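You operate a simulated robot arm through the tools that you are given. There is no shell and no other tool. Be economical: measure what you need, move in short steps, check, and stop when the job is done.

Carry out the task below with a simulated robot arm. There is one attempt and no reset: what you move stays moved.

TASK
Seat the water tank and run a large cup of hot water into the black cup.
Fine: the cup stays under the spout with the drip tray pushed in. Set down upright: what you pick out.
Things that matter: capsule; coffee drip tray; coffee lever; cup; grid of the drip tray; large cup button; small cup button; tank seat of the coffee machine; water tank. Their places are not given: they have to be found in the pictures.

It is judged by the outcome, as a careful person would: the job done as asked, and still so three seconds after it is handed in. It fails if anything else is knocked over, pushed out of place, dropped, spilled or broken.

THE ROBOT
A 6-joint arm with a two-finger parallel gripper, fixed in place. Base frame: the origin is at the foot of the arm, x ahead of it, y to its left, z up; the work surface is at about z = 710. Readings come in mm, degrees, newtons and seconds.
With the tool pointing down near the work surface it reaches from about 220 to 620 mm from the base axis. Its first joint turns from -66.0 to 66.0 degrees. Payload 2.7 kg.
The TCP is the grasp point between the finger pads, 23 mm short of the fingertips. In the tool frame z runs along the fingers and y along their closing line. The gripper opens to 94 mm. The fingers are 38 mm wide and 10 mm thick; the gripper's body (54 by 96 mm) begins 39 mm behind the TCP.
Orientation is that of the tool frame in the base frame, as a unit quaternion [x, y, z, w]. With the fingers straight down and closing along the base's y, the tool's x points along the base's -x, its y along +y and its z along -z.

THE INTERFACE
- The arm moves only by the tool apply_moves. Its argument "series" is a list of rows, each an object (a shift or turn left out is 0, a gripper value left out holds the last) with "travel": the shift along the base's x, y, z in mm, a list of three; "delta_rot": the turn, a rotation vector about the base's x, y, z in degrees, a list of three; "fingers": the opening in per cent of the stroke, from 0 (shut) to 100 (fully open). In form: [{"travel": [x, y, z], "delta_rot": [ax, ay, az], "fingers": fingers}, ...]. A call has 1 to 10 rows; each row is the pose to reach, as a shift and turn from the pose commanded when the call began. Rows are played at 5 a second. More than 50 mm and 8.6 degrees between two rows, or a gripper value outside its range, and nothing of the call is played. A pose out of reach is approached as far as the arm can. The call stops where the force on the tool passes 70 N (or 10 N more than at its start, if that is more) or the arm is blocked; 0.2 s more then pass. The fingers move at their own pace (about 45 mm/s each) and stop on an object; they squeeze with about 29 N. The grip force told is the motor's: it shows also when the fingers shut on nothing. Time passes only in rows, and 0.2 s behind the last, so rows that repeat a pose let the fingers close. It gives the time, the measured TCP pose, the force on the tool (base axes), the opening and the grip force at its end, in the units of the frame above (readings bear some noise), with the torque about the TCP (base axes, N m) and any sound that the robot's microphone picked up.
- Cameras (640 x 400 px; columns grow to the right, rows downward): "scene" is fixed at [78.1, -433.6, 1402.7]; the picture's right is [0.75, -0.66, 0.00], its down [-0.38, -0.43, -0.82] and it looks along [0.54, 0.61, -0.57] (base axes); focal length 310 px, centre (320, 200). "wrist" rides on the gripper at [87, 16, -75] in the tool frame; the picture's right is [-0.18, 0.98, 0.00], its down [-0.58, -0.11, -0.81] and it looks along [-0.79, -0.15, 0.59] (tool axes); focal length 243 px, centre (320, 200).
- grab_frame(camera): a new picture of that camera. The clock stands still meanwhile.
- probe_pixels(camera, pixels): there is no depth. For up to 12 entries [column, row, z] of the newest picture of that camera ("zoom" is the newest enlarged one), the place [x, y] in the base frame at which the ray of that pixel passes the height z, good to about 2 mm. The clock stands still meanwhile.
- close_up(camera, box): a new picture of the part [left, top, right, bottom] of that camera's present view, enlarged. The clock stands still meanwhile.
- finish_job(): hands the job in; it is judged then, once.

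Go step by step. Measure first, check grasps and placings, and put right what went wrong. The budget is 80 turns and 34 pictures, counting those below and the enlarged ones. Unless the task says otherwise, let go and move clear before handing in.

The tools are called after "Emit:" as name(argument=value, ...) on one line, values as JSON. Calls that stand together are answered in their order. apply_moves: Moves the arm, as the interface text tells. Its arguments: {"type":"object","properties":{"series":{"type":"array"}},"required":["series"]} The other tools are called the same way: grab_frame (camera) takes a picture; probe_pixels (camera, pixels) gives the place at which the rays of pixels pass given heights; close_up (camera, box) takes an enlarged picture of a part of a camera's view; finish_job () hands the job in.

At the start:

```text
time_s: 0.0
eef_pos: [449.8, -109.2, 1197.5]
ee_rot: [0.0, 1.0, 0.001, 0.002]
ft_force: [-0.3, -0.8, -0.2]
torque: [0.01, 0.0, -0.04]
width: 93.8
finger_force: 0.0
```

scene: 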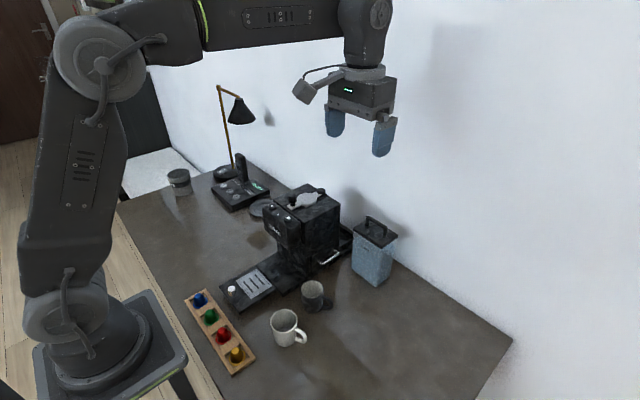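
wrist: 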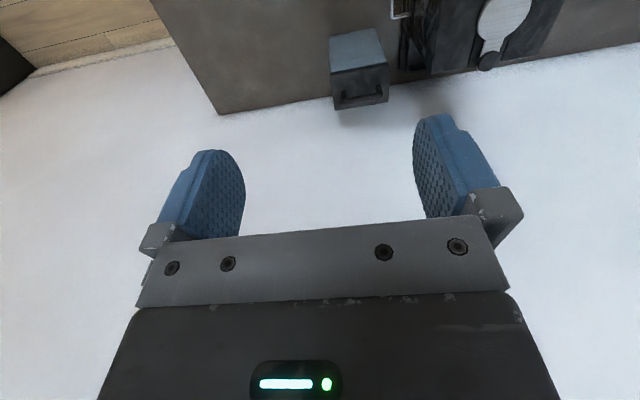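

The scene shows the coffee machine near (300,230), the water tank near (373,250), a dark cup at (313,293), and a pulled-out drip tray at (248,287). I'll enlarge these areas.

Emit:
close_up(camera="scene", box=[210, 170, 410, 295])

Emit:
close_up(camera="scene", box=[180, 250, 340, 350])

```text
3.20 times, centred on (310, 232) of scene
```

zoom: 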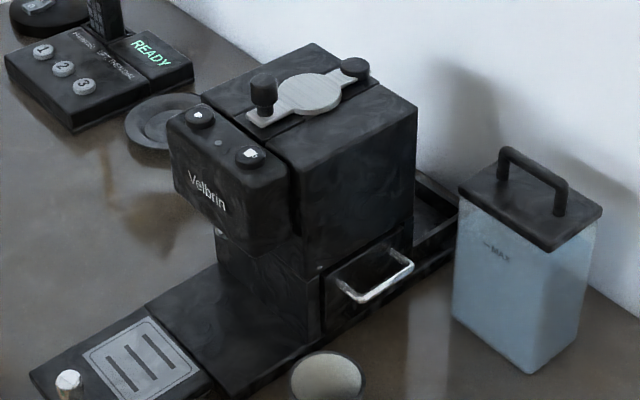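

```text
4.00 times, centred on (260, 300) of scene
```

zoom: 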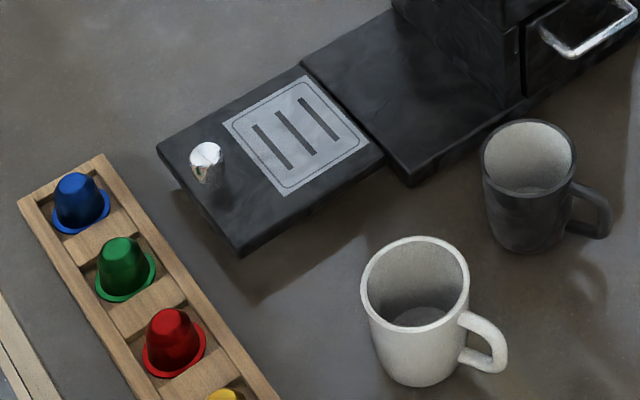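

The zooms show the tray out toward the robot with a knob, the tank seat behind the machine, and two buttons on the head. I'll measure the key points.

Emit:
probe_pixels(camera="zoom", pixels=[[157, 152, 735], [238, 250, 735], [385, 160, 735], [303, 65, 735], [205, 148, 755], [408, 185, 710], [238, 257, 710], [525, 250, 710], [528, 155, 800], [520, 110, 725], [305, 80, 735], [297, 135, 735]])

Emit:
probe_pixels(camera="scene", pixels=[[353, 268, 710], [375.6, 286, 710], [390.6, 264, 710], [353.5, 230, 870], [379, 247, 870], [398.5, 235, 870], [372, 222, 890], [300, 225, 900], [274, 205, 950], [288, 218, 950], [312, 288, 790], [337, 231, 760]])

```text
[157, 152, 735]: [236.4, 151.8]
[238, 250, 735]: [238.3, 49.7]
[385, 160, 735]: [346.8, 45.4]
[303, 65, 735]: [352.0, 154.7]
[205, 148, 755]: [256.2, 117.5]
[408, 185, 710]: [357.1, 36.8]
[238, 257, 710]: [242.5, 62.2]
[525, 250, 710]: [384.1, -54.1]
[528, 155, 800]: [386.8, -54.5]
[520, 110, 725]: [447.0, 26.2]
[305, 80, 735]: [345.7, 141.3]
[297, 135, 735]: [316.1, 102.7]
```

```text
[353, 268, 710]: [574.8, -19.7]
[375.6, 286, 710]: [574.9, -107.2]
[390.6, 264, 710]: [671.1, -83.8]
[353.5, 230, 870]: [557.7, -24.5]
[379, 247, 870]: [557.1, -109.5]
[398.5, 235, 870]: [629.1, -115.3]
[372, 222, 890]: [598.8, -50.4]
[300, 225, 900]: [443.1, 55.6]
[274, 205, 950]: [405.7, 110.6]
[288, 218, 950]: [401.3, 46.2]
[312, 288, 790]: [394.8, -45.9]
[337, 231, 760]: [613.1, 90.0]
```

The machine is axis-aligned with its centre at about y≈100 and its front toward the arm. I'll move the wrist camera over to look at the machine from above and in front.

Emit:
apply_moves(series=[{"travel": [-25, 35, 0], "delta_rot": [0, 4, 0]}, {"travel": [-50, 70, 0], "delta_rot": [0, 8, 0]}, {"travel": [-75, 105, 0], "delta_rot": [0, 12, 0]}, {"travel": [-100, 140, 0], "delta_rot": [0, 16, 0]}, {"travel": [-125, 175, 0], "delta_rot": [0, 20, 0]}, {"travel": [-150, 209, 0], "delta_rot": [0, 24, 0]}, {"travel": [-150, 209, 0], "delta_rot": [0, 24, 0]}])

Emit:
grab_frame(camera="wrist")

```text
time_s: 1.6
eef_pos: [301.1, 100.1, 1199.0]
ee_rot: [0.001, 0.978, 0.0, -0.207]
ft_force: [0.6, 0.4, -0.2]
torque: [-0.02, -0.01, 0.03]
width: 94.1
finger_force: 0.1
```

```text
29 pictures are left
```

wrist: 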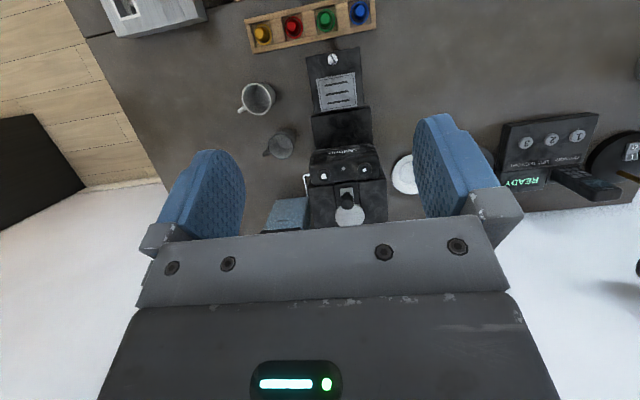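

The machine appears at (345,150) in the wrist view. I'll enlarge it.

Emit:
close_up(camera="wrist", box=[240, 40, 420, 235])

```text
2.05 times, centred on (330, 138) of wrist
```

zoom: 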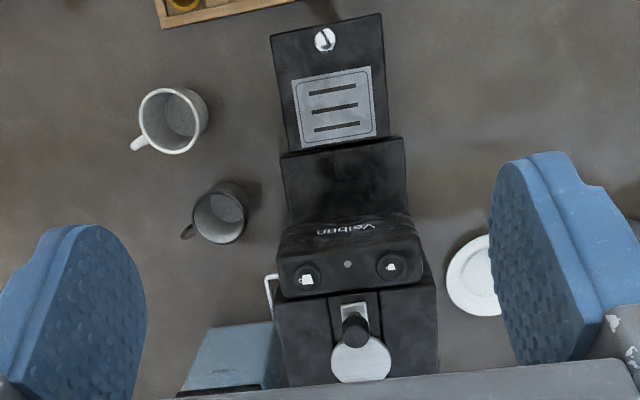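

Next I need the tank seat behind the machine. I'll yaw the tool by 85° and move to the right of the machine so the camera looks toward +y.

Emit:
apply_moves(series=[{"travel": [25, -16, -5], "delta_rot": [0, 0, 8.5]}, {"travel": [50, -32, -10], "delta_rot": [0, 0, 17]}, {"travel": [75, -48, -15], "delta_rot": [0, 0, 25.5]}, {"travel": [100, -64, -20], "delta_rot": [0, 0, 34]}, {"travel": [125, -80, -25], "delta_rot": [0, 0, 42.5]}, {"travel": [150, -96, -30], "delta_rot": [0, 0, 51]}, {"travel": [175, -112, -35], "delta_rot": [0, 0, 59.5]}, {"travel": [200, -128, -40], "delta_rot": [0, 0, 68]}, {"travel": [225, -144, -45], "delta_rot": [0, 0, 76.5]}, {"travel": [250, -160, -50], "delta_rot": [0, 0, 85]}])

Emit:
grab_frame(camera="wrist")

```text
time_s: 3.8
eef_pos: [553.0, -58.5, 1149.5]
ee_rot: [-0.662, 0.721, -0.14, -0.152]
ft_force: [-0.1, -0.4, 0.1]
torque: [-0.01, 0.02, -0.01]
width: 94.0
finger_force: 0.1
```

```text
27 pictures are left
```

wrist: 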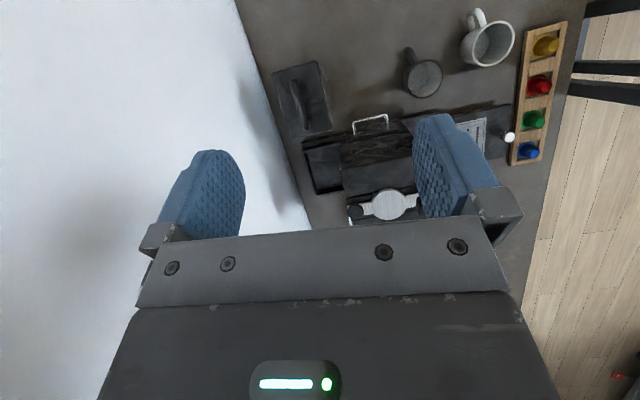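

Emit:
close_up(camera="wrist", box=[250, 40, 442, 235])

```text
2.05 times, centred on (346, 138) of wrist
```

zoom: 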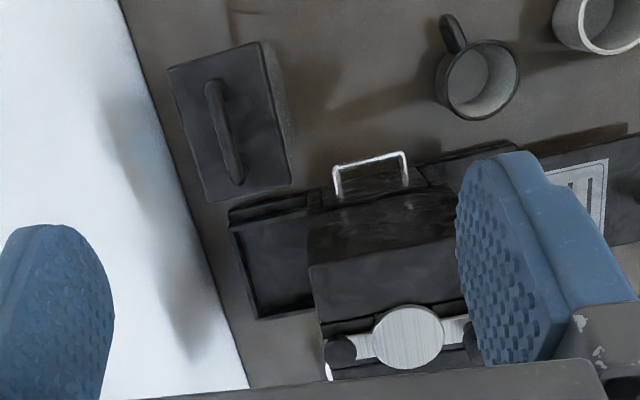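

The seat is the rimmed tray at zoom (230–310, 205–318). I'll probe the seat and tank lid corners at several heights so I can triangulate against the scene view.

Emit:
probe_pixels(camera="zoom", pixels=[[168, 70, 870], [262, 42, 870], [290, 180, 870], [208, 200, 870], [168, 70, 890], [290, 180, 890], [230, 215, 740], [257, 318, 740], [306, 196, 740], [240, 235, 720], [215, 85, 900], [238, 182, 900]])

Emit:
probe_pixels(camera="zoom", pixels=[[310, 267, 940], [457, 235, 940], [320, 330, 940], [405, 152, 780], [335, 172, 780], [308, 212, 750], [313, 305, 730], [258, 312, 720], [408, 335, 950], [340, 350, 960], [309, 230, 720], [450, 20, 760]])

Emit:
close_up(camera="scene", box=[320, 190, 420, 290])

```text
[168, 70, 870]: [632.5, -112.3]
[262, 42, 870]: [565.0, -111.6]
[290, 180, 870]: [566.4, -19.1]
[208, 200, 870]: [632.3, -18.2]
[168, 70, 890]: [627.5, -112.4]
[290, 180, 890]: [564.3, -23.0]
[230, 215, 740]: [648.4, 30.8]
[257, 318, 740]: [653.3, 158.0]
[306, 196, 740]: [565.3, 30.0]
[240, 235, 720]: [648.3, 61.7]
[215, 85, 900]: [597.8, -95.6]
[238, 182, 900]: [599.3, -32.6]
```

```text
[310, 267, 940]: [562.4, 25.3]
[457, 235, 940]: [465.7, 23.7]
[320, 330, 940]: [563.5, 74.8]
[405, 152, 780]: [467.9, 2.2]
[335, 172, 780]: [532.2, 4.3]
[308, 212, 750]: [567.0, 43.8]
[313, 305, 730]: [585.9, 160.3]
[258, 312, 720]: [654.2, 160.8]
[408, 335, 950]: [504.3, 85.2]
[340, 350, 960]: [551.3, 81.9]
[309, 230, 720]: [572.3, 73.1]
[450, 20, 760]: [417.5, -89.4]
```

```text
4.00 times, centred on (370, 240) of scene
```

zoom: 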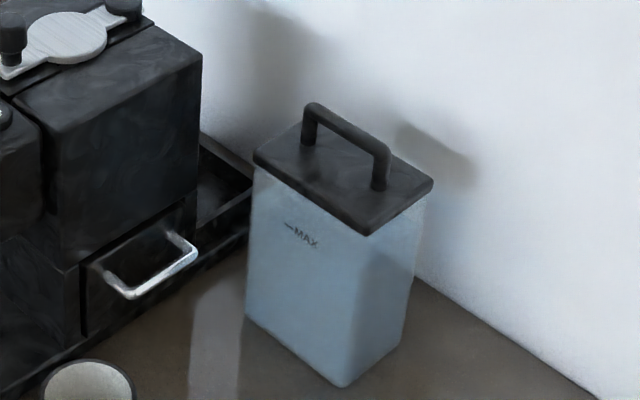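

Matching the two views puts the lid edge at z≈861, with the tank spanning x 567–635 and y −112…−17. The seat is about x 565–653, y 30–158. I'll go lower for a sharper view of the seat.

Emit:
apply_moves(series=[{"travel": [7, -8, -45]}, {"travel": [14, -16, -90]}, {"travel": [20, -25, -130]}, {"travel": [20, -25, -130]}])

Emit:
close_up(camera="wrist", box=[240, 60, 450, 240])

```text
time_s: 4.8
eef_pos: [569.4, -82.6, 1016.3]
ee_rot: [-0.661, 0.721, -0.139, -0.152]
ft_force: [0.3, 0.4, 0.0]
torque: [0.01, 0.04, 0.0]
width: 93.6
finger_force: 0.0
```

```text
2.22 times, centred on (345, 150) of wrist
```

zoom: 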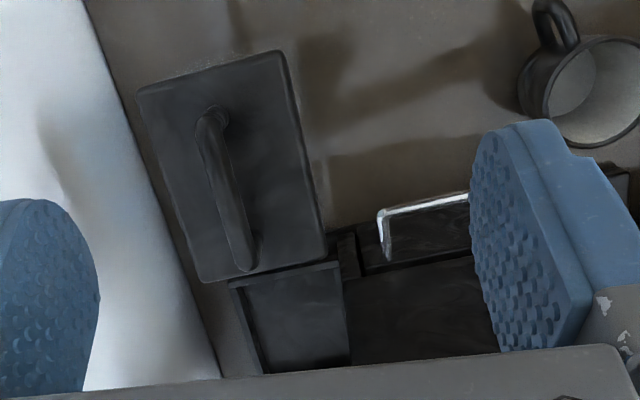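

The lid, handle and seat rim are clear in this view. I'll probe them.

Emit:
probe_pixels(camera="zoom", pixels=[[137, 92, 863], [285, 52, 863], [327, 256, 863], [200, 282, 863], [205, 115, 895], [240, 262, 895], [229, 287, 735], [340, 263, 735], [243, 290, 735], [341, 270, 735], [262, 373, 735], [264, 373, 720]])

Emit:
probe_pixels(camera="scene", pixels=[[368, 216.5, 895], [387, 228, 895], [368, 216.5, 905], [387, 228, 905], [352.5, 237, 735], [340, 226, 735], [345.5, 249, 735], [340, 225, 745], [352.5, 235, 745], [339.5, 246, 710]])

```text
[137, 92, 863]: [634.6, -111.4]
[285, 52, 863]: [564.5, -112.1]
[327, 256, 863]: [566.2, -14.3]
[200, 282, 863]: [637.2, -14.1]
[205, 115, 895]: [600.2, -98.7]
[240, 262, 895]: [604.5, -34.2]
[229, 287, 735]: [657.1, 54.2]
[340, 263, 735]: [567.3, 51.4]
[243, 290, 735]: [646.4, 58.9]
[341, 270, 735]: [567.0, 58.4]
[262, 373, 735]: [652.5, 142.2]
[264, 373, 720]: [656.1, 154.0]
```

```text
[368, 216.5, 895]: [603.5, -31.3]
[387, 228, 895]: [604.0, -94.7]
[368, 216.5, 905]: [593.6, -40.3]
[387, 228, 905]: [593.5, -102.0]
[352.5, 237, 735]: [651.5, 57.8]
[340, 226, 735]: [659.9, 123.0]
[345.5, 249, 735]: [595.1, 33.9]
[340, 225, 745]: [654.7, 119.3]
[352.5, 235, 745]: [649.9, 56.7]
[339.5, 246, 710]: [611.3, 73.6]
```

The tank centre is about (601,−63) and the handle top is at z≈895 along y. I need a full view of the seat, so I'll shift toward +y to bring it clear of the gripper.

Emit:
apply_moves(series=[{"travel": [15, 40, 20]}, {"travel": [30, 80, 40]}, {"travel": [40, 110, 40]}, {"travel": [40, 110, 40]}])

Emit:
close_up(camera="wrist", box=[220, 30, 460, 180])

```text
time_s: 5.8
eef_pos: [606.6, 27.8, 1058.7]
ee_rot: [-0.661, 0.721, -0.139, -0.153]
ft_force: [1.1, 0.3, 0.7]
torque: [-0.01, 0.0, -0.03]
width: 94.1
finger_force: 0.0
```

```text
2.67 times, centred on (340, 105) of wrist
```

zoom: 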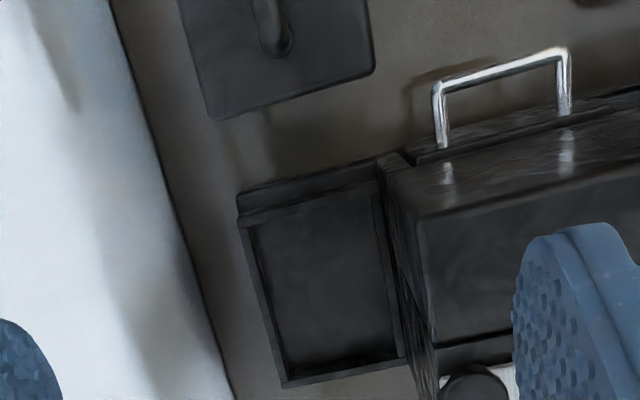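

The seat is now fully visible, with its inner floor at zoom (250,228)–(372,197)–(397,355)–(288,370). I'll probe it.

Emit:
probe_pixels(camera="zoom", pixels=[[237, 193, 710], [239, 224, 735], [378, 185, 735], [252, 228, 735], [372, 196, 735], [281, 385, 735], [405, 360, 735], [287, 368, 718], [396, 348, 718], [258, 232, 718], [372, 200, 718], [397, 355, 735]])

Emit:
close_up(camera="wrist", box=[300, 80, 396, 180])

```text
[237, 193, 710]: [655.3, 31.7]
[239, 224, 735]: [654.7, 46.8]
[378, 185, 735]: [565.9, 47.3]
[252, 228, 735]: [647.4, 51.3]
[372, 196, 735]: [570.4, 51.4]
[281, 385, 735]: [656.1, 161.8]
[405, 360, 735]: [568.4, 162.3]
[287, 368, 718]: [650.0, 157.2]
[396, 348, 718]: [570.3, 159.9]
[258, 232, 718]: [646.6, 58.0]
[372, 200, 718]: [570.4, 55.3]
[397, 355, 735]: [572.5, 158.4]
```

```text
4.00 times, centred on (348, 130) of wrist
```

zoom: 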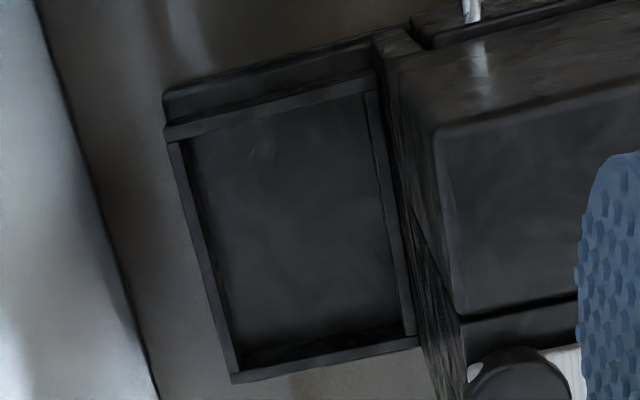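

The seat cavity is about x 571–648, y 51–158. Before choosing a grasp I need the machine-top height, to be sure the gripper body clears it when the tank is released.

Emit:
probe_pixels(camera="scene", pixels=[[340.3, 202.3, 920], [340.3, 202.3, 940], [321, 190.5, 960], [292, 195, 960], [306, 198, 945], [324, 262, 720], [430, 290, 710], [262.5, 219, 900]])

Emit:
probe_pixels(camera="zoom", pixels=[[435, 132, 920], [435, 132, 940], [458, 314, 940], [510, 352, 960], [90, 200, 710]])

```text
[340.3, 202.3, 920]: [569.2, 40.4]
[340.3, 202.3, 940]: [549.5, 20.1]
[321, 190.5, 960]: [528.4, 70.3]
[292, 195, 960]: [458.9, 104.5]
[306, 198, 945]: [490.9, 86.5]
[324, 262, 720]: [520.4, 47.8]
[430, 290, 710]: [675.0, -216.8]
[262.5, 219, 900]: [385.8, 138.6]
```

```text
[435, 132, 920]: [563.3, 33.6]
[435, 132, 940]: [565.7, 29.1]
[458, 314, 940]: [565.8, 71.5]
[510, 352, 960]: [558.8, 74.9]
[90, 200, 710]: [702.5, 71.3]
```

The machine top is at z≈926 with its back at x≈564, so a grasp on the bar closing along x at TCP z≈898 clears it. I'll straighten the tool to exact yaw 90° above the handle.

Emit:
apply_moves(series=[{"travel": [-2, -22, 0], "delta_rot": [6, -0.26, 1.25]}, {"travel": [-4, -45, 0], "delta_rot": [12, -0.52, 2.5]}, {"travel": [-6, -68, -10], "delta_rot": [18, -0.8, 3.75]}, {"travel": [-7, -90, -40], "delta_rot": [24, -1.05, 5]}, {"travel": [-7, -90, -70], "delta_rot": [24, -1.05, 5]}, {"travel": [-7, -90, -70], "delta_rot": [24, -1.05, 5]}])

Emit:
grab_frame(camera="wrist")

```text
time_s: 7.2
eef_pos: [602.0, -66.3, 989.9]
ee_rot: [0.707, -0.707, -0.001, -0.001]
ft_force: [-0.4, -0.8, 0.5]
torque: [-0.02, 0.0, 0.01]
width: 94.0
finger_force: 0.1
```

```text
21 pictures are left
```

wrist: 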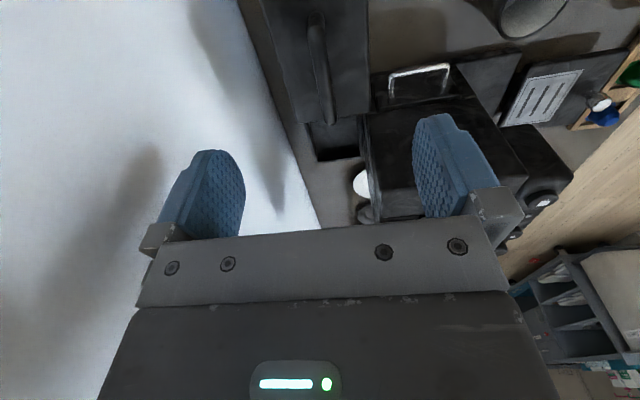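

The orientation is exact and the handle lies between the fingers. I'll descend to TCP z≈898 and close.

Emit:
apply_moves(series=[{"travel": [0, 1, -40]}, {"travel": [0, 1, -75]}, {"travel": [0, 1, -92]}, {"travel": [0, 1, -92], "fingers": 0}, {"travel": [0, 1, -92], "fingers": 0}, {"travel": [0, 1, -92], "fingers": 0}, {"travel": [0, 1, -92], "fingers": 0}, {"travel": [0, 1, -92], "fingers": 0}, {"travel": [0, 1, -92], "fingers": 0}, {"travel": [0, 1, -92], "fingers": 0}])

```text
time_s: 9.4
eef_pos: [602.3, -64.6, 897.2]
ee_rot: [0.707, -0.707, -0.001, -0.001]
ft_force: [-1.1, 0.5, 0.8]
torque: [-0.01, 0.03, -0.05]
width: 10.3
finger_force: 28.2
```

The fingers stopped at 10.3 mm on the bar. I'll lift and check.

Emit:
apply_moves(series=[{"travel": [0, 0, 15]}, {"travel": [2, 0, 40]}, {"travel": [5, 0, 65]}, {"travel": [8, 0, 80]}, {"travel": [8, 0, 80]}])

Emit:
grab_frame(camera="scene")

```text
time_s: 10.6
eef_pos: [610.6, -63.1, 976.9]
ee_rot: [0.707, -0.707, -0.002, 0.0]
ft_force: [0.5, 0.3, -4.4]
torque: [0.0, 0.02, 0.01]
width: 10.7
finger_force: 28.8
```

```text
20 pictures are left
```

scene: 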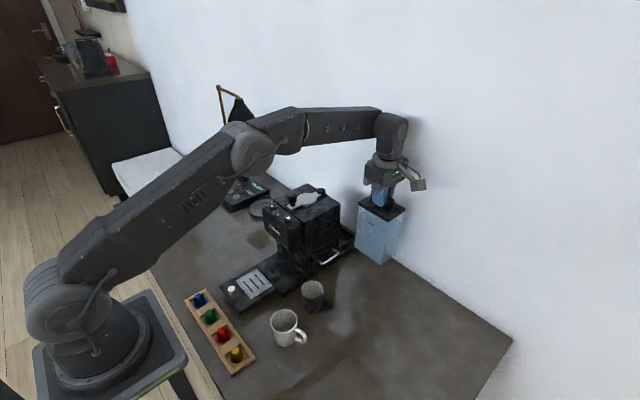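

The tank is held (4.4 N). I'll carry it over the seat toward TCP (611,101), staying about 45 mm above the rim.

Emit:
apply_moves(series=[{"travel": [0, 30, 0]}, {"travel": [1, 60, 0]}, {"travel": [1, 90, 0]}, {"travel": [1, 120, 0]}, {"travel": [1, 145, 0]}, {"travel": [1, 164, 0]}, {"travel": [1, 164, 0]}, {"travel": [1, 164, 0]}])

Emit:
close_up(camera="scene", box=[270, 150, 410, 270])

Emit:
grab_frame(camera="wrist")

```text
time_s: 12.4
eef_pos: [611.3, 102.4, 975.3]
ee_rot: [0.707, -0.707, -0.002, -0.001]
ft_force: [-0.6, 0.3, -4.9]
torque: [-0.02, -0.02, 0.01]
width: 10.6
finger_force: 29.4
```

```text
3.33 times, centred on (340, 210) of scene
```

zoom: 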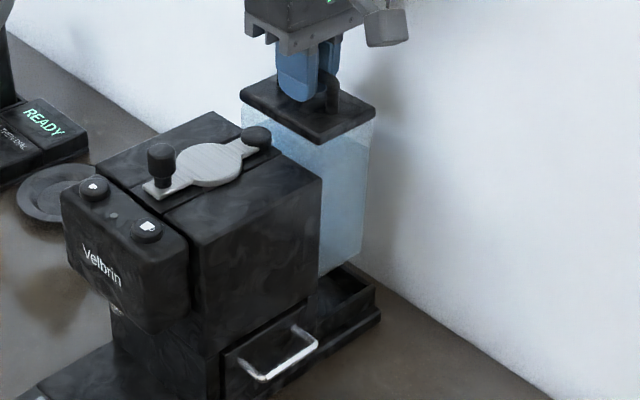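

```text
18 pictures are left
```

wrist: 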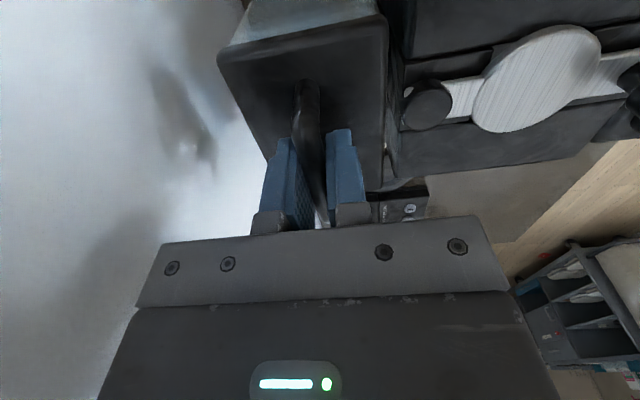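

The tank hangs straight over the seat and clears the machine back. I'll lower it to just above the floor and watch the force.

Emit:
apply_moves(series=[{"travel": [0, 0, -20]}, {"travel": [0, 0, -40]}, {"travel": [0, 0, -52]}, {"travel": [0, 0, -60]}, {"travel": [0, 0, -60]}])

```text
time_s: 13.6
eef_pos: [611.0, 99.8, 916.3]
ee_rot: [-0.707, 0.707, 0.002, 0.0]
ft_force: [0.1, 0.2, -4.1]
torque: [0.0, -0.01, 0.01]
width: 10.7
finger_force: 29.1
```

Emit:
apply_moves(series=[{"travel": [0, 0, -3]}, {"travel": [0, 0, -6]}, {"travel": [0, 0, -8]}, {"travel": [0, 0, -8]}])

```text
time_s: 14.6
eef_pos: [613.4, 100.4, 913.4]
ee_rot: [0.707, -0.707, 0.001, -0.004]
ft_force: [-1.4, 1.4, 27.7]
torque: [-0.06, 0.02, -0.1]
width: 10.4
finger_force: 28.7
```

Contact came at TCP z≈913, so the tank bottom is about 16 mm above the table. I'll look to see whether that is the seat floor or the rim.

Emit:
close_up(camera="scene", box=[300, 180, 400, 270])

Emit:
close_up(camera="wrist", box=[180, 0, 440, 180])

```text
4.44 times, centred on (350, 225) of scene
```

zoom: 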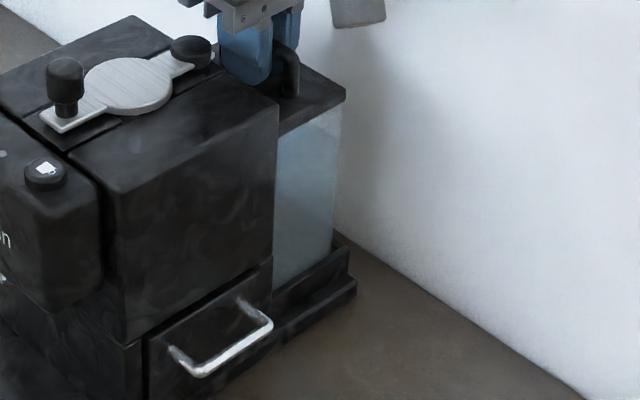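

```text
2.22 times, centred on (310, 90) of wrist
```

zoom: 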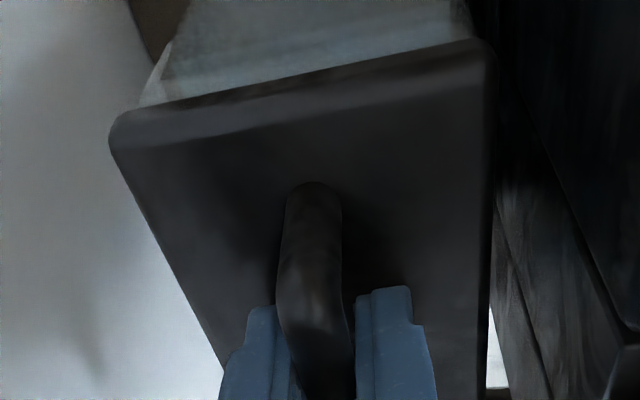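

The tank bottom is hidden below the rim, so it is in the seat. I'll open only partly, because the machine back is close, and then go straight up.

Emit:
apply_moves(series=[{"travel": [0, 0, 1], "fingers": 35}, {"travel": [0, 0, 1], "fingers": 35}, {"travel": [0, 0, 1], "fingers": 35}, {"travel": [0, 0, 20], "fingers": 35}, {"travel": [0, 0, 60], "fingers": 35}, {"travel": [0, 0, 100], "fingers": 35}, {"travel": [0, -30, 120], "fingers": 35}, {"travel": [0, -60, 120], "fingers": 35}, {"travel": [0, -60, 120], "fingers": 35}])

Emit:
close_up(camera="wrist", box=[200, 0, 480, 200])

```text
time_s: 16.6
eef_pos: [611.9, 38.4, 1027.0]
ee_rot: [-0.707, 0.707, 0.002, 0.001]
ft_force: [-0.4, -0.2, 1.2]
torque: [-0.02, -0.01, 0.02]
width: 33.0
finger_force: 0.1
```

```text
2.00 times, centred on (340, 100) of wrist
```

zoom: 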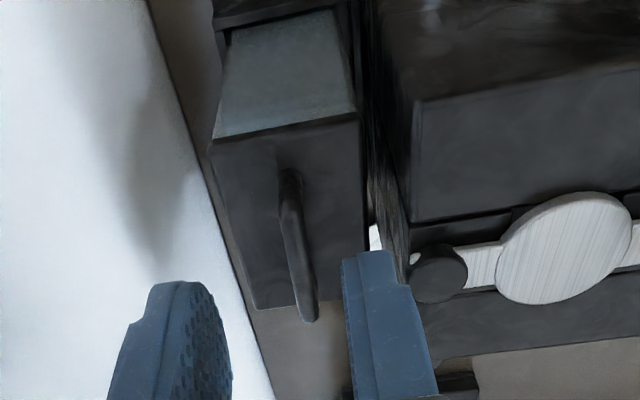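

The tank base sits inside the cavity, so it is seated. Now I'll turn the tool back to face forward and inspect the lever and buttons from the front.

Emit:
apply_moves(series=[{"travel": [-10, 0, 40], "delta_rot": [0, 0, -8.5], "fingers": 100}, {"travel": [-40, 5, 60], "delta_rot": [0, 0, -17]}, {"travel": [-75, 10, 60], "delta_rot": [0, 0, -25.5]}, {"travel": [-110, 20, 60], "delta_rot": [0, 0, -34]}, {"travel": [-145, 30, 60], "delta_rot": [0, 0, -42.5]}, {"travel": [-180, 40, 50], "delta_rot": [0, 0, -51]}, {"travel": [-215, 45, 40], "delta_rot": [0, 0, -59.5]}, {"travel": [-245, 50, 30], "delta_rot": [0, 0, -68]}, {"travel": [-275, 55, 20], "delta_rot": [0, 0, -76.5]}, {"travel": [-290, 62, 10], "delta_rot": [0, 0, -85]}])

Emit:
apply_moves(series=[{"travel": [-10, 0, -10], "delta_rot": [0, 0, -5]}, {"travel": [-10, 0, -10], "delta_rot": [0, 0, -5]}])

Emit:
grab_frame(camera="wrist")

```text
time_s: 18.8
eef_pos: [321.4, 102.4, 1040.1]
ee_rot: [-0.043, 0.999, 0.0, 0.002]
ft_force: [0.5, 0.1, 0.2]
torque: [0.01, 0.02, -0.03]
width: 94.2
finger_force: 0.1
```

```text
time_s: 19.4
eef_pos: [312.1, 102.0, 1026.9]
ee_rot: [0.001, 1.0, 0.001, 0.002]
ft_force: [-0.3, -0.6, 0.5]
torque: [-0.01, 0.0, 0.01]
width: 94.1
finger_force: 0.0
```

```text
14 pictures are left
```

wrist: 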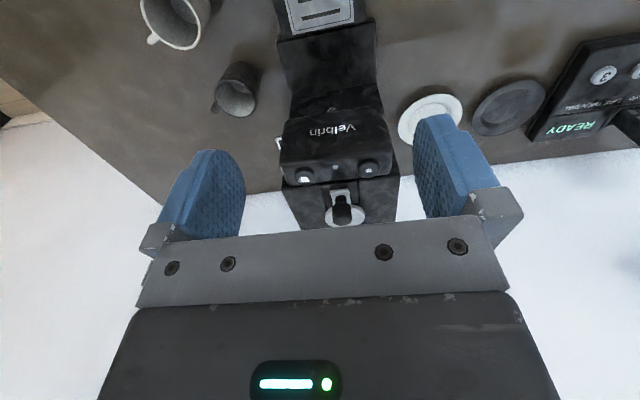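

I'll zoom once on the head, buttons and lever.

Emit:
close_up(camera="wrist", box=[270, 145, 410, 232])

```text
4.57 times, centred on (340, 188) of wrist
```

zoom: 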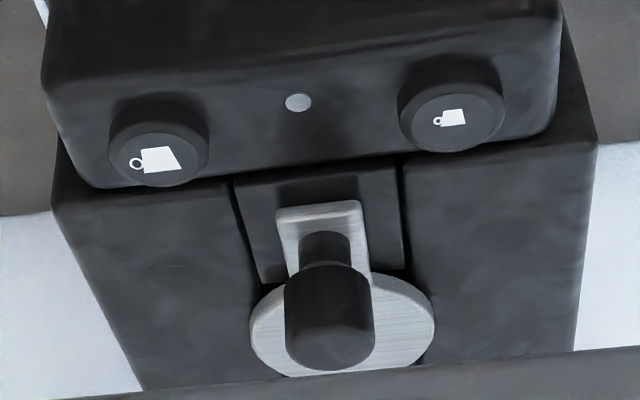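

The left button (−y side) carries the larger cup icon, so that is the large-cup button. I'll triangulate the buttons and the knob.

Emit:
probe_pixels(camera="zoom", pixels=[[158, 160, 920], [158, 160, 940], [452, 117, 920], [452, 117, 940], [330, 335, 940], [330, 335, 970], [320, 215, 935], [343, 325, 935], [52, 195, 926], [597, 145, 926]])

Emit:
probe_pixels(camera="scene", pixels=[[288, 218.2, 920], [288, 218.2, 940], [272.5, 206, 920], [272.5, 206, 940], [292, 194.5, 940], [292, 194.5, 970], [322, 190.5, 930], [322, 190.5, 940]])

```text
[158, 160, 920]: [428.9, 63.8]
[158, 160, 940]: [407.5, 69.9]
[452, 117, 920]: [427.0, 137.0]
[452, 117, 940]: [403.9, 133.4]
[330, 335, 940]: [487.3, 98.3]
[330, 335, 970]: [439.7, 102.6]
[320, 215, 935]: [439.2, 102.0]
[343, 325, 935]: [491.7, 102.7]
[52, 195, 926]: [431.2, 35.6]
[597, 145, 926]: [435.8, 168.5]
```

```text
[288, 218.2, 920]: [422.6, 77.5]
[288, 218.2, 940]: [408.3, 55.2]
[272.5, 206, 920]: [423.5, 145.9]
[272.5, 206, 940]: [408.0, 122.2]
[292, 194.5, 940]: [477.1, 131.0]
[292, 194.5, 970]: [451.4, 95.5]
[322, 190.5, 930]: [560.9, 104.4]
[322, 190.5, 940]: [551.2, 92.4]
```

The large button is at about (417,67,930) and the knob top at (452,101,965), with a rear hinge near x≈557. Before running water I'll check that the chamber holds no capsule, starting by going to grasp the lever knob.

Emit:
apply_moves(series=[{"travel": [45, 0, 0]}, {"travel": [90, 0, 0]}, {"travel": [140, 0, -10]}, {"travel": [140, 0, -45]}, {"travel": [140, 0, -62]}, {"travel": [140, 0, -62], "fingers": 10}, {"travel": [140, 0, -62], "fingers": 10}, {"travel": [140, 0, -62], "fingers": 10}, {"travel": [140, 0, -62], "fingers": 10}, {"travel": [140, 0, -62], "fingers": 10}])

Emit:
close_up(camera="scene", box=[240, 140, 360, 230])

```text
refused: row 3 steps farther than a row can; nothing moved
```

```text
4.44 times, centred on (300, 185) of scene
```

zoom: 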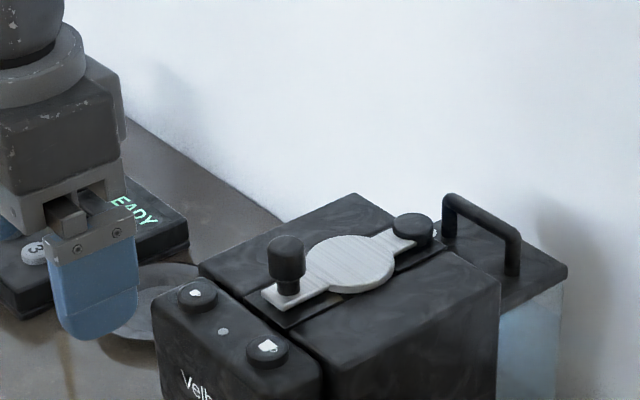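

The call was refused on step size. The zoom does show the rear hinge barrel with an axle, so the lever lifts. I'll retry with smaller steps.

Emit:
apply_moves(series=[{"travel": [45, 0, 0]}, {"travel": [90, 0, 0]}, {"travel": [138, 0, 0]}, {"travel": [140, 0, -35]}, {"travel": [140, 0, -60]}, {"travel": [140, 0, -60], "fingers": 10}, {"travel": [140, 0, -60], "fingers": 10}, {"travel": [140, 0, -60], "fingers": 10}, {"travel": [140, 0, -60], "fingers": 10}, {"travel": [140, 0, -60], "fingers": 10}])

```text
time_s: 21.6
eef_pos: [452.2, 101.0, 967.3]
ee_rot: [0.0, 1.0, 0.0, 0.001]
ft_force: [0.5, -10.0, -0.3]
torque: [-0.23, 0.03, -0.09]
width: 21.1
finger_force: 39.8
```

The knob is gripped (21 mm). I'll lift gently along the hinge arc.

Emit:
apply_moves(series=[{"travel": [2.4, 0, 7.2], "delta_rot": [0, 4, 0]}, {"travel": [5.2, 0, 14.3], "delta_rot": [0, 8, 0]}, {"travel": [8.6, 0, 21.2], "delta_rot": [0, 12, 0]}, {"travel": [12.3, 0, 27.8], "delta_rot": [0, 16, 0]}, {"travel": [12.3, 0, 27.8], "delta_rot": [0, 16, 0]}])

```text
time_s: 22.8
eef_pos: [463.3, 101.1, 997.5]
ee_rot: [-0.001, 0.991, 0.002, -0.137]
ft_force: [0.4, -0.4, 0.2]
torque: [0.04, -0.01, 0.02]
width: 9.4
finger_force: 0.0
```

The fingers slipped off (width now 9.4). I'll check the lever's state.

Emit:
close_up(camera="scene", box=[240, 140, 360, 230])

```text
4.44 times, centred on (300, 185) of scene
```

zoom: 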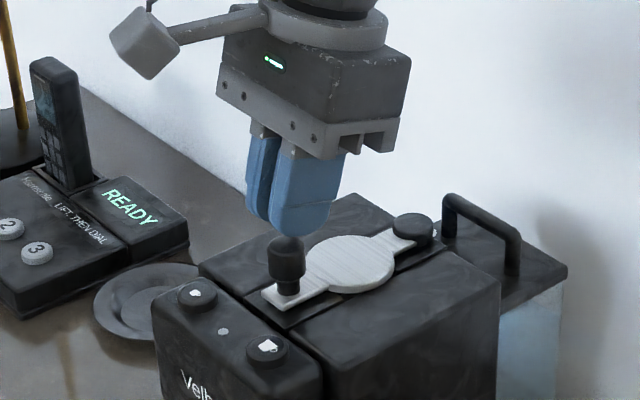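

The lever didn't move because the grip was too close to the top of the knob. I'll re-grip about 8 mm lower and squeeze fully.

Emit:
apply_moves(series=[{"travel": [-6, 0, 8], "delta_rot": [0, -8, 0], "fingers": 60}, {"travel": [-12.3, 0, 8], "delta_rot": [0, -16, 0], "fingers": 60}, {"travel": [-12.3, 0, -15], "delta_rot": [0, -16, 0], "fingers": 60}, {"travel": [-12.3, 0, -30], "delta_rot": [0, -16, 0], "fingers": 60}, {"travel": [-12.3, 0, -36], "delta_rot": [0, -16, 0], "fingers": 60}, {"travel": [-12.3, 0, -36], "delta_rot": [0, -16, 0], "fingers": 0}, {"travel": [-12.3, 0, -36], "delta_rot": [0, -16, 0], "fingers": 0}, {"travel": [-12.3, 0, -36], "delta_rot": [0, -16, 0], "fingers": 0}, {"travel": [-12.3, 0, -36], "delta_rot": [0, -16, 0], "fingers": 0}])

```text
time_s: 24.8
eef_pos: [450.4, 101.3, 962.1]
ee_rot: [0.001, 1.0, 0.0, 0.001]
ft_force: [0.4, -18.1, 0.2]
torque: [-0.24, -0.06, -0.28]
width: 21.3
finger_force: 45.3
```

The side force of −18 N says the knob sits slightly toward −y. I'll centre on it and lift slightly, reading the force.

Emit:
apply_moves(series=[{"travel": [0, -1, 0]}, {"travel": [0, -2, 0]}, {"travel": [0, -2, 0]}])

Emit:
apply_moves(series=[{"travel": [0.6, 0, 2], "delta_rot": [0, 1, 0]}, {"travel": [1.2, 0, 4], "delta_rot": [0, 2, 0]}])

```text
time_s: 25.6
eef_pos: [451.2, 100.0, 961.3]
ee_rot: [-0.002, 1.0, 0.001, 0.002]
ft_force: [-0.4, -12.4, 11.9]
torque: [-0.18, 0.8, 0.0]
width: 21.0
finger_force: 45.1
```

```text
time_s: 26.2
eef_pos: [452.5, 99.5, 962.3]
ee_rot: [0.0, 1.0, 0.0, -0.02]
ft_force: [-2.2, -9.4, -16.9]
torque: [-0.04, -1.06, -0.06]
width: 21.2
finger_force: 45.2
```

The lever resists with 17 N at about 3 mm of lift. I'll continue in small steps.

Emit:
apply_moves(series=[{"travel": [0.6, -1, 2], "delta_rot": [0, 1, 0]}, {"travel": [1.2, -1, 4], "delta_rot": [0, 2, 0]}])

```text
time_s: 26.8
eef_pos: [451.6, 99.9, 964.1]
ee_rot: [0.0, 0.999, 0.0, -0.038]
ft_force: [-1.1, 1.1, -34.5]
torque: [0.02, -0.12, 0.14]
width: 21.2
finger_force: 45.1
```

Emit:
apply_moves(series=[{"travel": [0, 0, 2]}, {"travel": [0.5, 0, 4]}])

```text
time_s: 27.4
eef_pos: [453.0, 97.9, 968.6]
ee_rot: [0.0, 0.999, -0.001, -0.04]
ft_force: [-5.2, 0.2, -37.4]
torque: [-0.02, 0.3, 0.02]
width: 21.6
finger_force: 44.8
```

Emit:
apply_moves(series=[{"travel": [0.5, 0, 3], "delta_rot": [0, 1.5, 0]}, {"travel": [1.5, 0, 6], "delta_rot": [0, 3, 0]}])

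Emit:
close_up(camera="scene", box=[250, 150, 350, 220])

```text
time_s: 28.0
eef_pos: [454.9, 98.8, 975.5]
ee_rot: [0.001, 0.998, 0.0, -0.063]
ft_force: [-1.9, -0.4, -32.0]
torque: [0.0, -0.3, 0.0]
width: 20.9
finger_force: 44.9
```

```text
5.71 times, centred on (300, 185) of scene
```

zoom: 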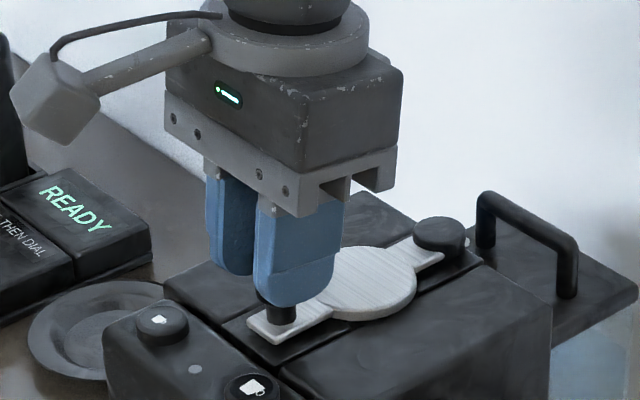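

The fingers still hold the knob and the force is dropping, which suggests the lever is moving. I'll continue along the arc.

Emit:
apply_moves(series=[{"travel": [1, 0, 4], "delta_rot": [0, 2, 0]}, {"travel": [2.2, 0, 8], "delta_rot": [0, 4, 0]}, {"travel": [3.6, 0, 12], "delta_rot": [0, 6, 0]}, {"travel": [3.6, 0, 12], "delta_rot": [0, 6, 0]}])

```text
time_s: 29.0
eef_pos: [459.2, 98.3, 990.3]
ee_rot: [-0.001, 0.994, 0.0, -0.111]
ft_force: [-0.1, -0.2, 0.7]
torque: [0.02, 0.02, 0.01]
width: 0.1
finger_force: 41.5
```

It slipped again. I'll look at the lever once more.

Emit:
close_up(camera="scene", box=[250, 160, 350, 230])

```text
5.71 times, centred on (300, 195) of scene
```

zoom: 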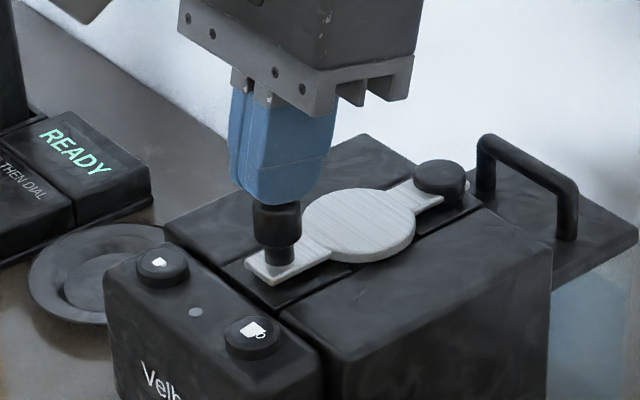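

The lever has not moved, so the fingers just slid up the knob at about 35 N and it does not simply lift. The rear disc looks like a pivot seen from above, so I'll re-grip and test whether the lever swivels sideways.

Emit:
apply_moves(series=[{"travel": [-4, 0, 12], "delta_rot": [0, -7, 0], "fingers": 50}, {"travel": [-8, 1, 12], "delta_rot": [0, -13, 0], "fingers": 50}, {"travel": [-8, 1, -10], "delta_rot": [0, -13, 0], "fingers": 50}, {"travel": [-8, 1, -28], "delta_rot": [0, -13, 0], "fingers": 50}, {"travel": [-8, 1, -28], "delta_rot": [0, -13, 0], "fingers": 0}, {"travel": [-8, 1, -28], "delta_rot": [0, -13, 0], "fingers": 0}, {"travel": [-8, 1, -28], "delta_rot": [0, -13, 0], "fingers": 0}, {"travel": [-8, 1, -28], "delta_rot": [0, -13, 0], "fingers": 0}])

Emit:
apply_moves(series=[{"travel": [0, -2, 0]}, {"travel": [0, -4, 0]}, {"travel": [0, -6, 0]}])

```text
time_s: 30.8
eef_pos: [451.3, 101.0, 960.0]
ee_rot: [0.001, 1.0, 0.001, 0.001]
ft_force: [-0.1, -10.5, -0.3]
torque: [-0.15, -0.39, -0.19]
width: 21.2
finger_force: 45.5
```

```text
time_s: 31.6
eef_pos: [450.4, 95.0, 961.4]
ee_rot: [0.0, 1.0, 0.001, 0.001]
ft_force: [-2.7, 3.8, -1.9]
torque: [0.03, 0.22, 0.34]
width: 21.2
finger_force: 44.8
```

It moved 6 mm toward −y with only about 4 N. I'll continue to see whether this is a real swivel.

Emit:
apply_moves(series=[{"travel": [0.5, -4, 0], "delta_rot": [0, 0, 2]}, {"travel": [1.2, -8, 0], "delta_rot": [0, 0, 4]}, {"travel": [2, -12, 0], "delta_rot": [0, 0, 6]}])

```text
time_s: 32.4
eef_pos: [452.4, 81.6, 961.5]
ee_rot: [-0.052, 0.999, 0.0, -0.001]
ft_force: [-9.9, 0.0, -14.4]
torque: [0.07, -0.31, 0.16]
width: 21.6
finger_force: 45.2
```

The lever swivels: the knob is now at y≈82 with low force. I'll follow the arc around the rear pivot.

Emit:
apply_moves(series=[{"travel": [3.1, -12.6, 0], "delta_rot": [0, 0, 7]}, {"travel": [7.7, -24.7, 0], "delta_rot": [0, 0, 14]}, {"travel": [13.8, -36.1, 0], "delta_rot": [0, 0, 21]}, {"travel": [21.2, -46.7, 0], "delta_rot": [0, 0, 28]}, {"travel": [29.9, -56.3, 0], "delta_rot": [0, 0, 35]}, {"travel": [29.9, -56.3, 0], "delta_rot": [0, 0, 35]}])

Emit:
close_up(camera="scene", box=[250, 150, 370, 240])

```text
time_s: 33.8
eef_pos: [483.1, 24.4, 961.8]
ee_rot: [-0.351, 0.936, 0.001, 0.002]
ft_force: [-1.1, 0.6, -19.5]
torque: [-0.26, 0.07, 0.07]
width: 21.1
finger_force: 44.9
```

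```text
4.44 times, centred on (310, 195) of scene
```

zoom: 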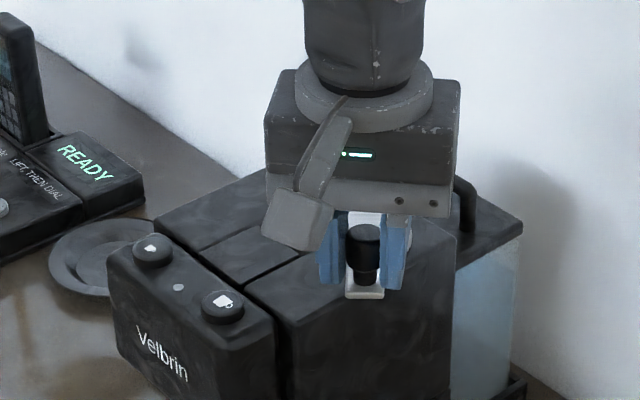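

The lever swung open and shows the middle panel. I'll release it, rise, and look into the chamber with the wrist camera.

Emit:
apply_moves(series=[{"travel": [0, 0, 0], "fingers": 60}, {"travel": [0, 0, 0], "fingers": 60}, {"travel": [0, 0, 0], "fingers": 60}, {"travel": [0, 0, 45], "fingers": 60}, {"travel": [0, 0, 90], "fingers": 60}, {"travel": [0, 10, 120], "fingers": 60}])

Emit:
apply_moves(series=[{"travel": [0, 12, 0], "delta_rot": [-1.2, 3.4, -5.9]}, {"travel": [0, 24, 0], "delta_rot": [-2.4, 6.8, -11.8]}, {"travel": [0, 36, 0], "delta_rot": [-3.6, 10.2, -17.7]}, {"travel": [0, 48, 0], "delta_rot": [-4.8, 13.6, -23.6]}, {"travel": [0, 60, 0], "delta_rot": [-6, 17, -29.5]}, {"travel": [5, 72, 0], "delta_rot": [-7.2, 20.4, -35.4]}, {"travel": [10, 80, 0], "delta_rot": [-8.6, 24, -41]}, {"travel": [10, 80, 0], "delta_rot": [-8.6, 24, -41]}])

Emit:
grab_frame(camera="wrist")

```text
time_s: 35.2
eef_pos: [482.4, 37.7, 1083.6]
ee_rot: [-0.351, 0.936, 0.001, 0.0]
ft_force: [0.3, 0.3, -0.4]
torque: [0.02, 0.02, 0.01]
width: 56.4
finger_force: 0.1
```

```text
time_s: 37.0
eef_pos: [491.7, 118.0, 1081.9]
ee_rot: [0.006, 0.977, 0.002, -0.215]
ft_force: [0.1, 0.3, 0.7]
torque: [0.02, -0.01, 0.02]
width: 56.5
finger_force: 0.0
```

```text
7 pictures are left
```

wrist: 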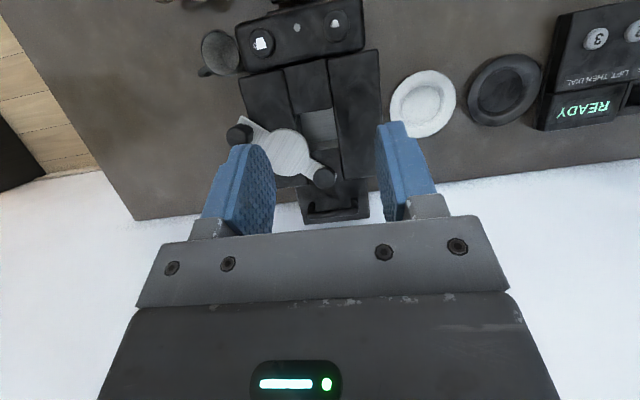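

There is a grey recess at (320,130), the capsule chamber. One zoom into it.

Emit:
close_up(camera="wrist", box=[285, 90, 365, 160])

```text
5.71 times, centred on (325, 125) of wrist
```

zoom: 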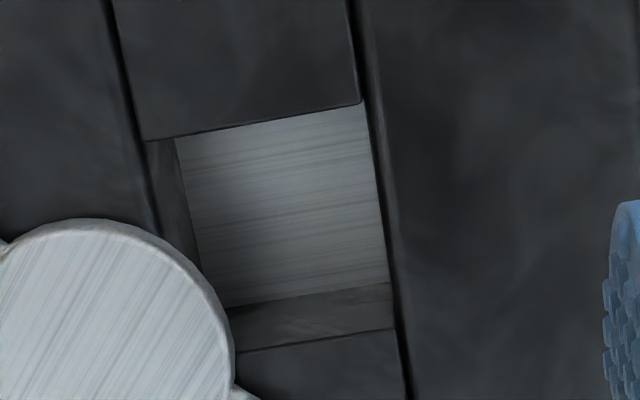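

The chamber is empty, showing only its flat silver floor, so no capsule is in the way. I'll go back to the knob the same way and close the lever.

Emit:
apply_moves(series=[{"travel": [0, -12, 0], "delta_rot": [1.2, -3.4, 5.9]}, {"travel": [-2, -24, 0], "delta_rot": [2.4, -6.8, 11.8]}, {"travel": [-4, -36, 0], "delta_rot": [3.6, -10.2, 17.7]}, {"travel": [-6, -48, 0], "delta_rot": [4.8, -13.6, 23.6]}, {"travel": [-8, -60, 0], "delta_rot": [6, -17, 29.5]}, {"travel": [-9, -72, 0], "delta_rot": [7.2, -20.4, 35.4]}, {"travel": [-10, -90, 0], "delta_rot": [8.6, -24, 41]}, {"travel": [-10, -90, -40], "delta_rot": [8.6, -24, 41]}, {"travel": [-10, -90, -80], "delta_rot": [8.6, -24, 41]}])

```text
time_s: 39.0
eef_pos: [485.4, 25.0, 1003.9]
ee_rot: [-0.351, 0.936, 0.001, 0.001]
ft_force: [-0.5, -0.1, 0.1]
torque: [0.01, -0.01, -0.01]
width: 56.4
finger_force: 0.1
```

Orientation and position are restored. I'll descend and grip the knob.

Emit:
apply_moves(series=[{"travel": [0, 0, -25]}, {"travel": [0, 0, -40]}, {"travel": [0, 0, -40], "fingers": 0}, {"travel": [0, 0, -40], "fingers": 0}, {"travel": [0, 0, -40], "fingers": 0}, {"travel": [0, 0, -40], "fingers": 0}, {"travel": [0, 0, -40], "fingers": 0}])

```text
time_s: 40.6
eef_pos: [484.2, 26.0, 959.9]
ee_rot: [-0.35, 0.937, 0.001, 0.001]
ft_force: [-0.5, 0.1, -3.6]
torque: [0.18, -0.21, 0.06]
width: 21.4
finger_force: 45.0
```

Gripped. I'll swing it back along the arc.

Emit:
apply_moves(series=[{"travel": [-8.7, 9.6, 0], "delta_rot": [0, 0, -7]}, {"travel": [-16.1, 20.2, 0], "delta_rot": [0, 0, -14]}, {"travel": [-22.2, 31.6, 0], "delta_rot": [0, 0, -21]}, {"travel": [-26.8, 43.7, 0], "delta_rot": [0, 0, -28]}, {"travel": [-29.9, 56.3, 0], "delta_rot": [0, 0, -35]}, {"travel": [-31.5, 69.1, 0], "delta_rot": [0, 0, -41]}, {"travel": [-31.7, 76.5, 0], "delta_rot": [0, 0, -41]}, {"travel": [-31.7, 76.5, 0], "delta_rot": [0, 0, -41]}])

```text
time_s: 42.4
eef_pos: [451.9, 100.6, 961.6]
ee_rot: [0.0, 1.0, -0.001, 0.001]
ft_force: [1.8, -23.5, -19.3]
torque: [-0.16, -0.42, -0.35]
width: 21.1
finger_force: 44.7
```

The lever is back at its stop. I'll release it, rise, and retreat in front of the machine for a low view of the tray and spout.

Emit:
apply_moves(series=[{"travel": [0, 0, 0], "fingers": 100}, {"travel": [0, 0, 0], "fingers": 100}, {"travel": [0, 0, 0], "fingers": 100}, {"travel": [0, 0, 40], "fingers": 100}, {"travel": [-30, 0, 65], "fingers": 100}, {"travel": [-75, 0, 65], "fingers": 100}, {"travel": [-120, 0, 60], "fingers": 100}, {"travel": [-165, 0, 40], "fingers": 100}, {"travel": [-200, 0, 10], "fingers": 100}, {"travel": [-217, 0, -30], "fingers": 100}])

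Emit:
apply_moves(series=[{"travel": [0, 0, -30], "delta_rot": [0, -6, 0]}, {"travel": [0, 0, -60], "delta_rot": [0, -12, 0]}, {"travel": [0, 0, -60], "delta_rot": [0, -12, 0]}])

Emit:
close_up(camera="wrist", box=[160, 0, 500, 220])

```text
time_s: 44.6
eef_pos: [236.5, 105.9, 934.3]
ee_rot: [0.0, 1.0, 0.001, 0.002]
ft_force: [0.2, -0.8, -0.9]
torque: [0.02, 0.01, 0.0]
width: 94.3
finger_force: 0.0
```

```text
time_s: 45.4
eef_pos: [277.6, 120.2, 891.5]
ee_rot: [0.0, 0.995, 0.001, 0.101]
ft_force: [-0.2, 0.6, -0.3]
torque: [-0.05, 0.0, 0.0]
width: 93.8
finger_force: 0.1
out of reach, approached as far as the arm can: row 1, 2, 3
```

```text
1.82 times, centred on (330, 110) of wrist
```

zoom: 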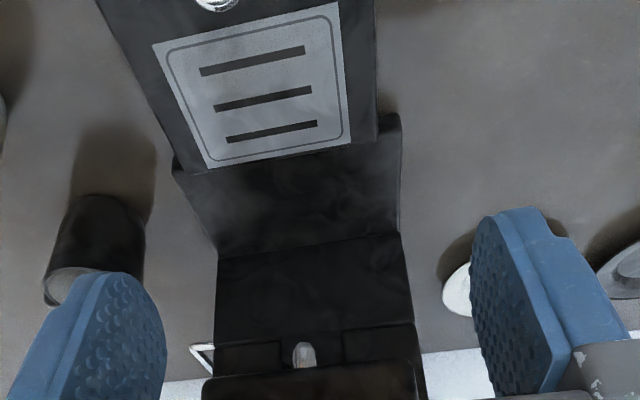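

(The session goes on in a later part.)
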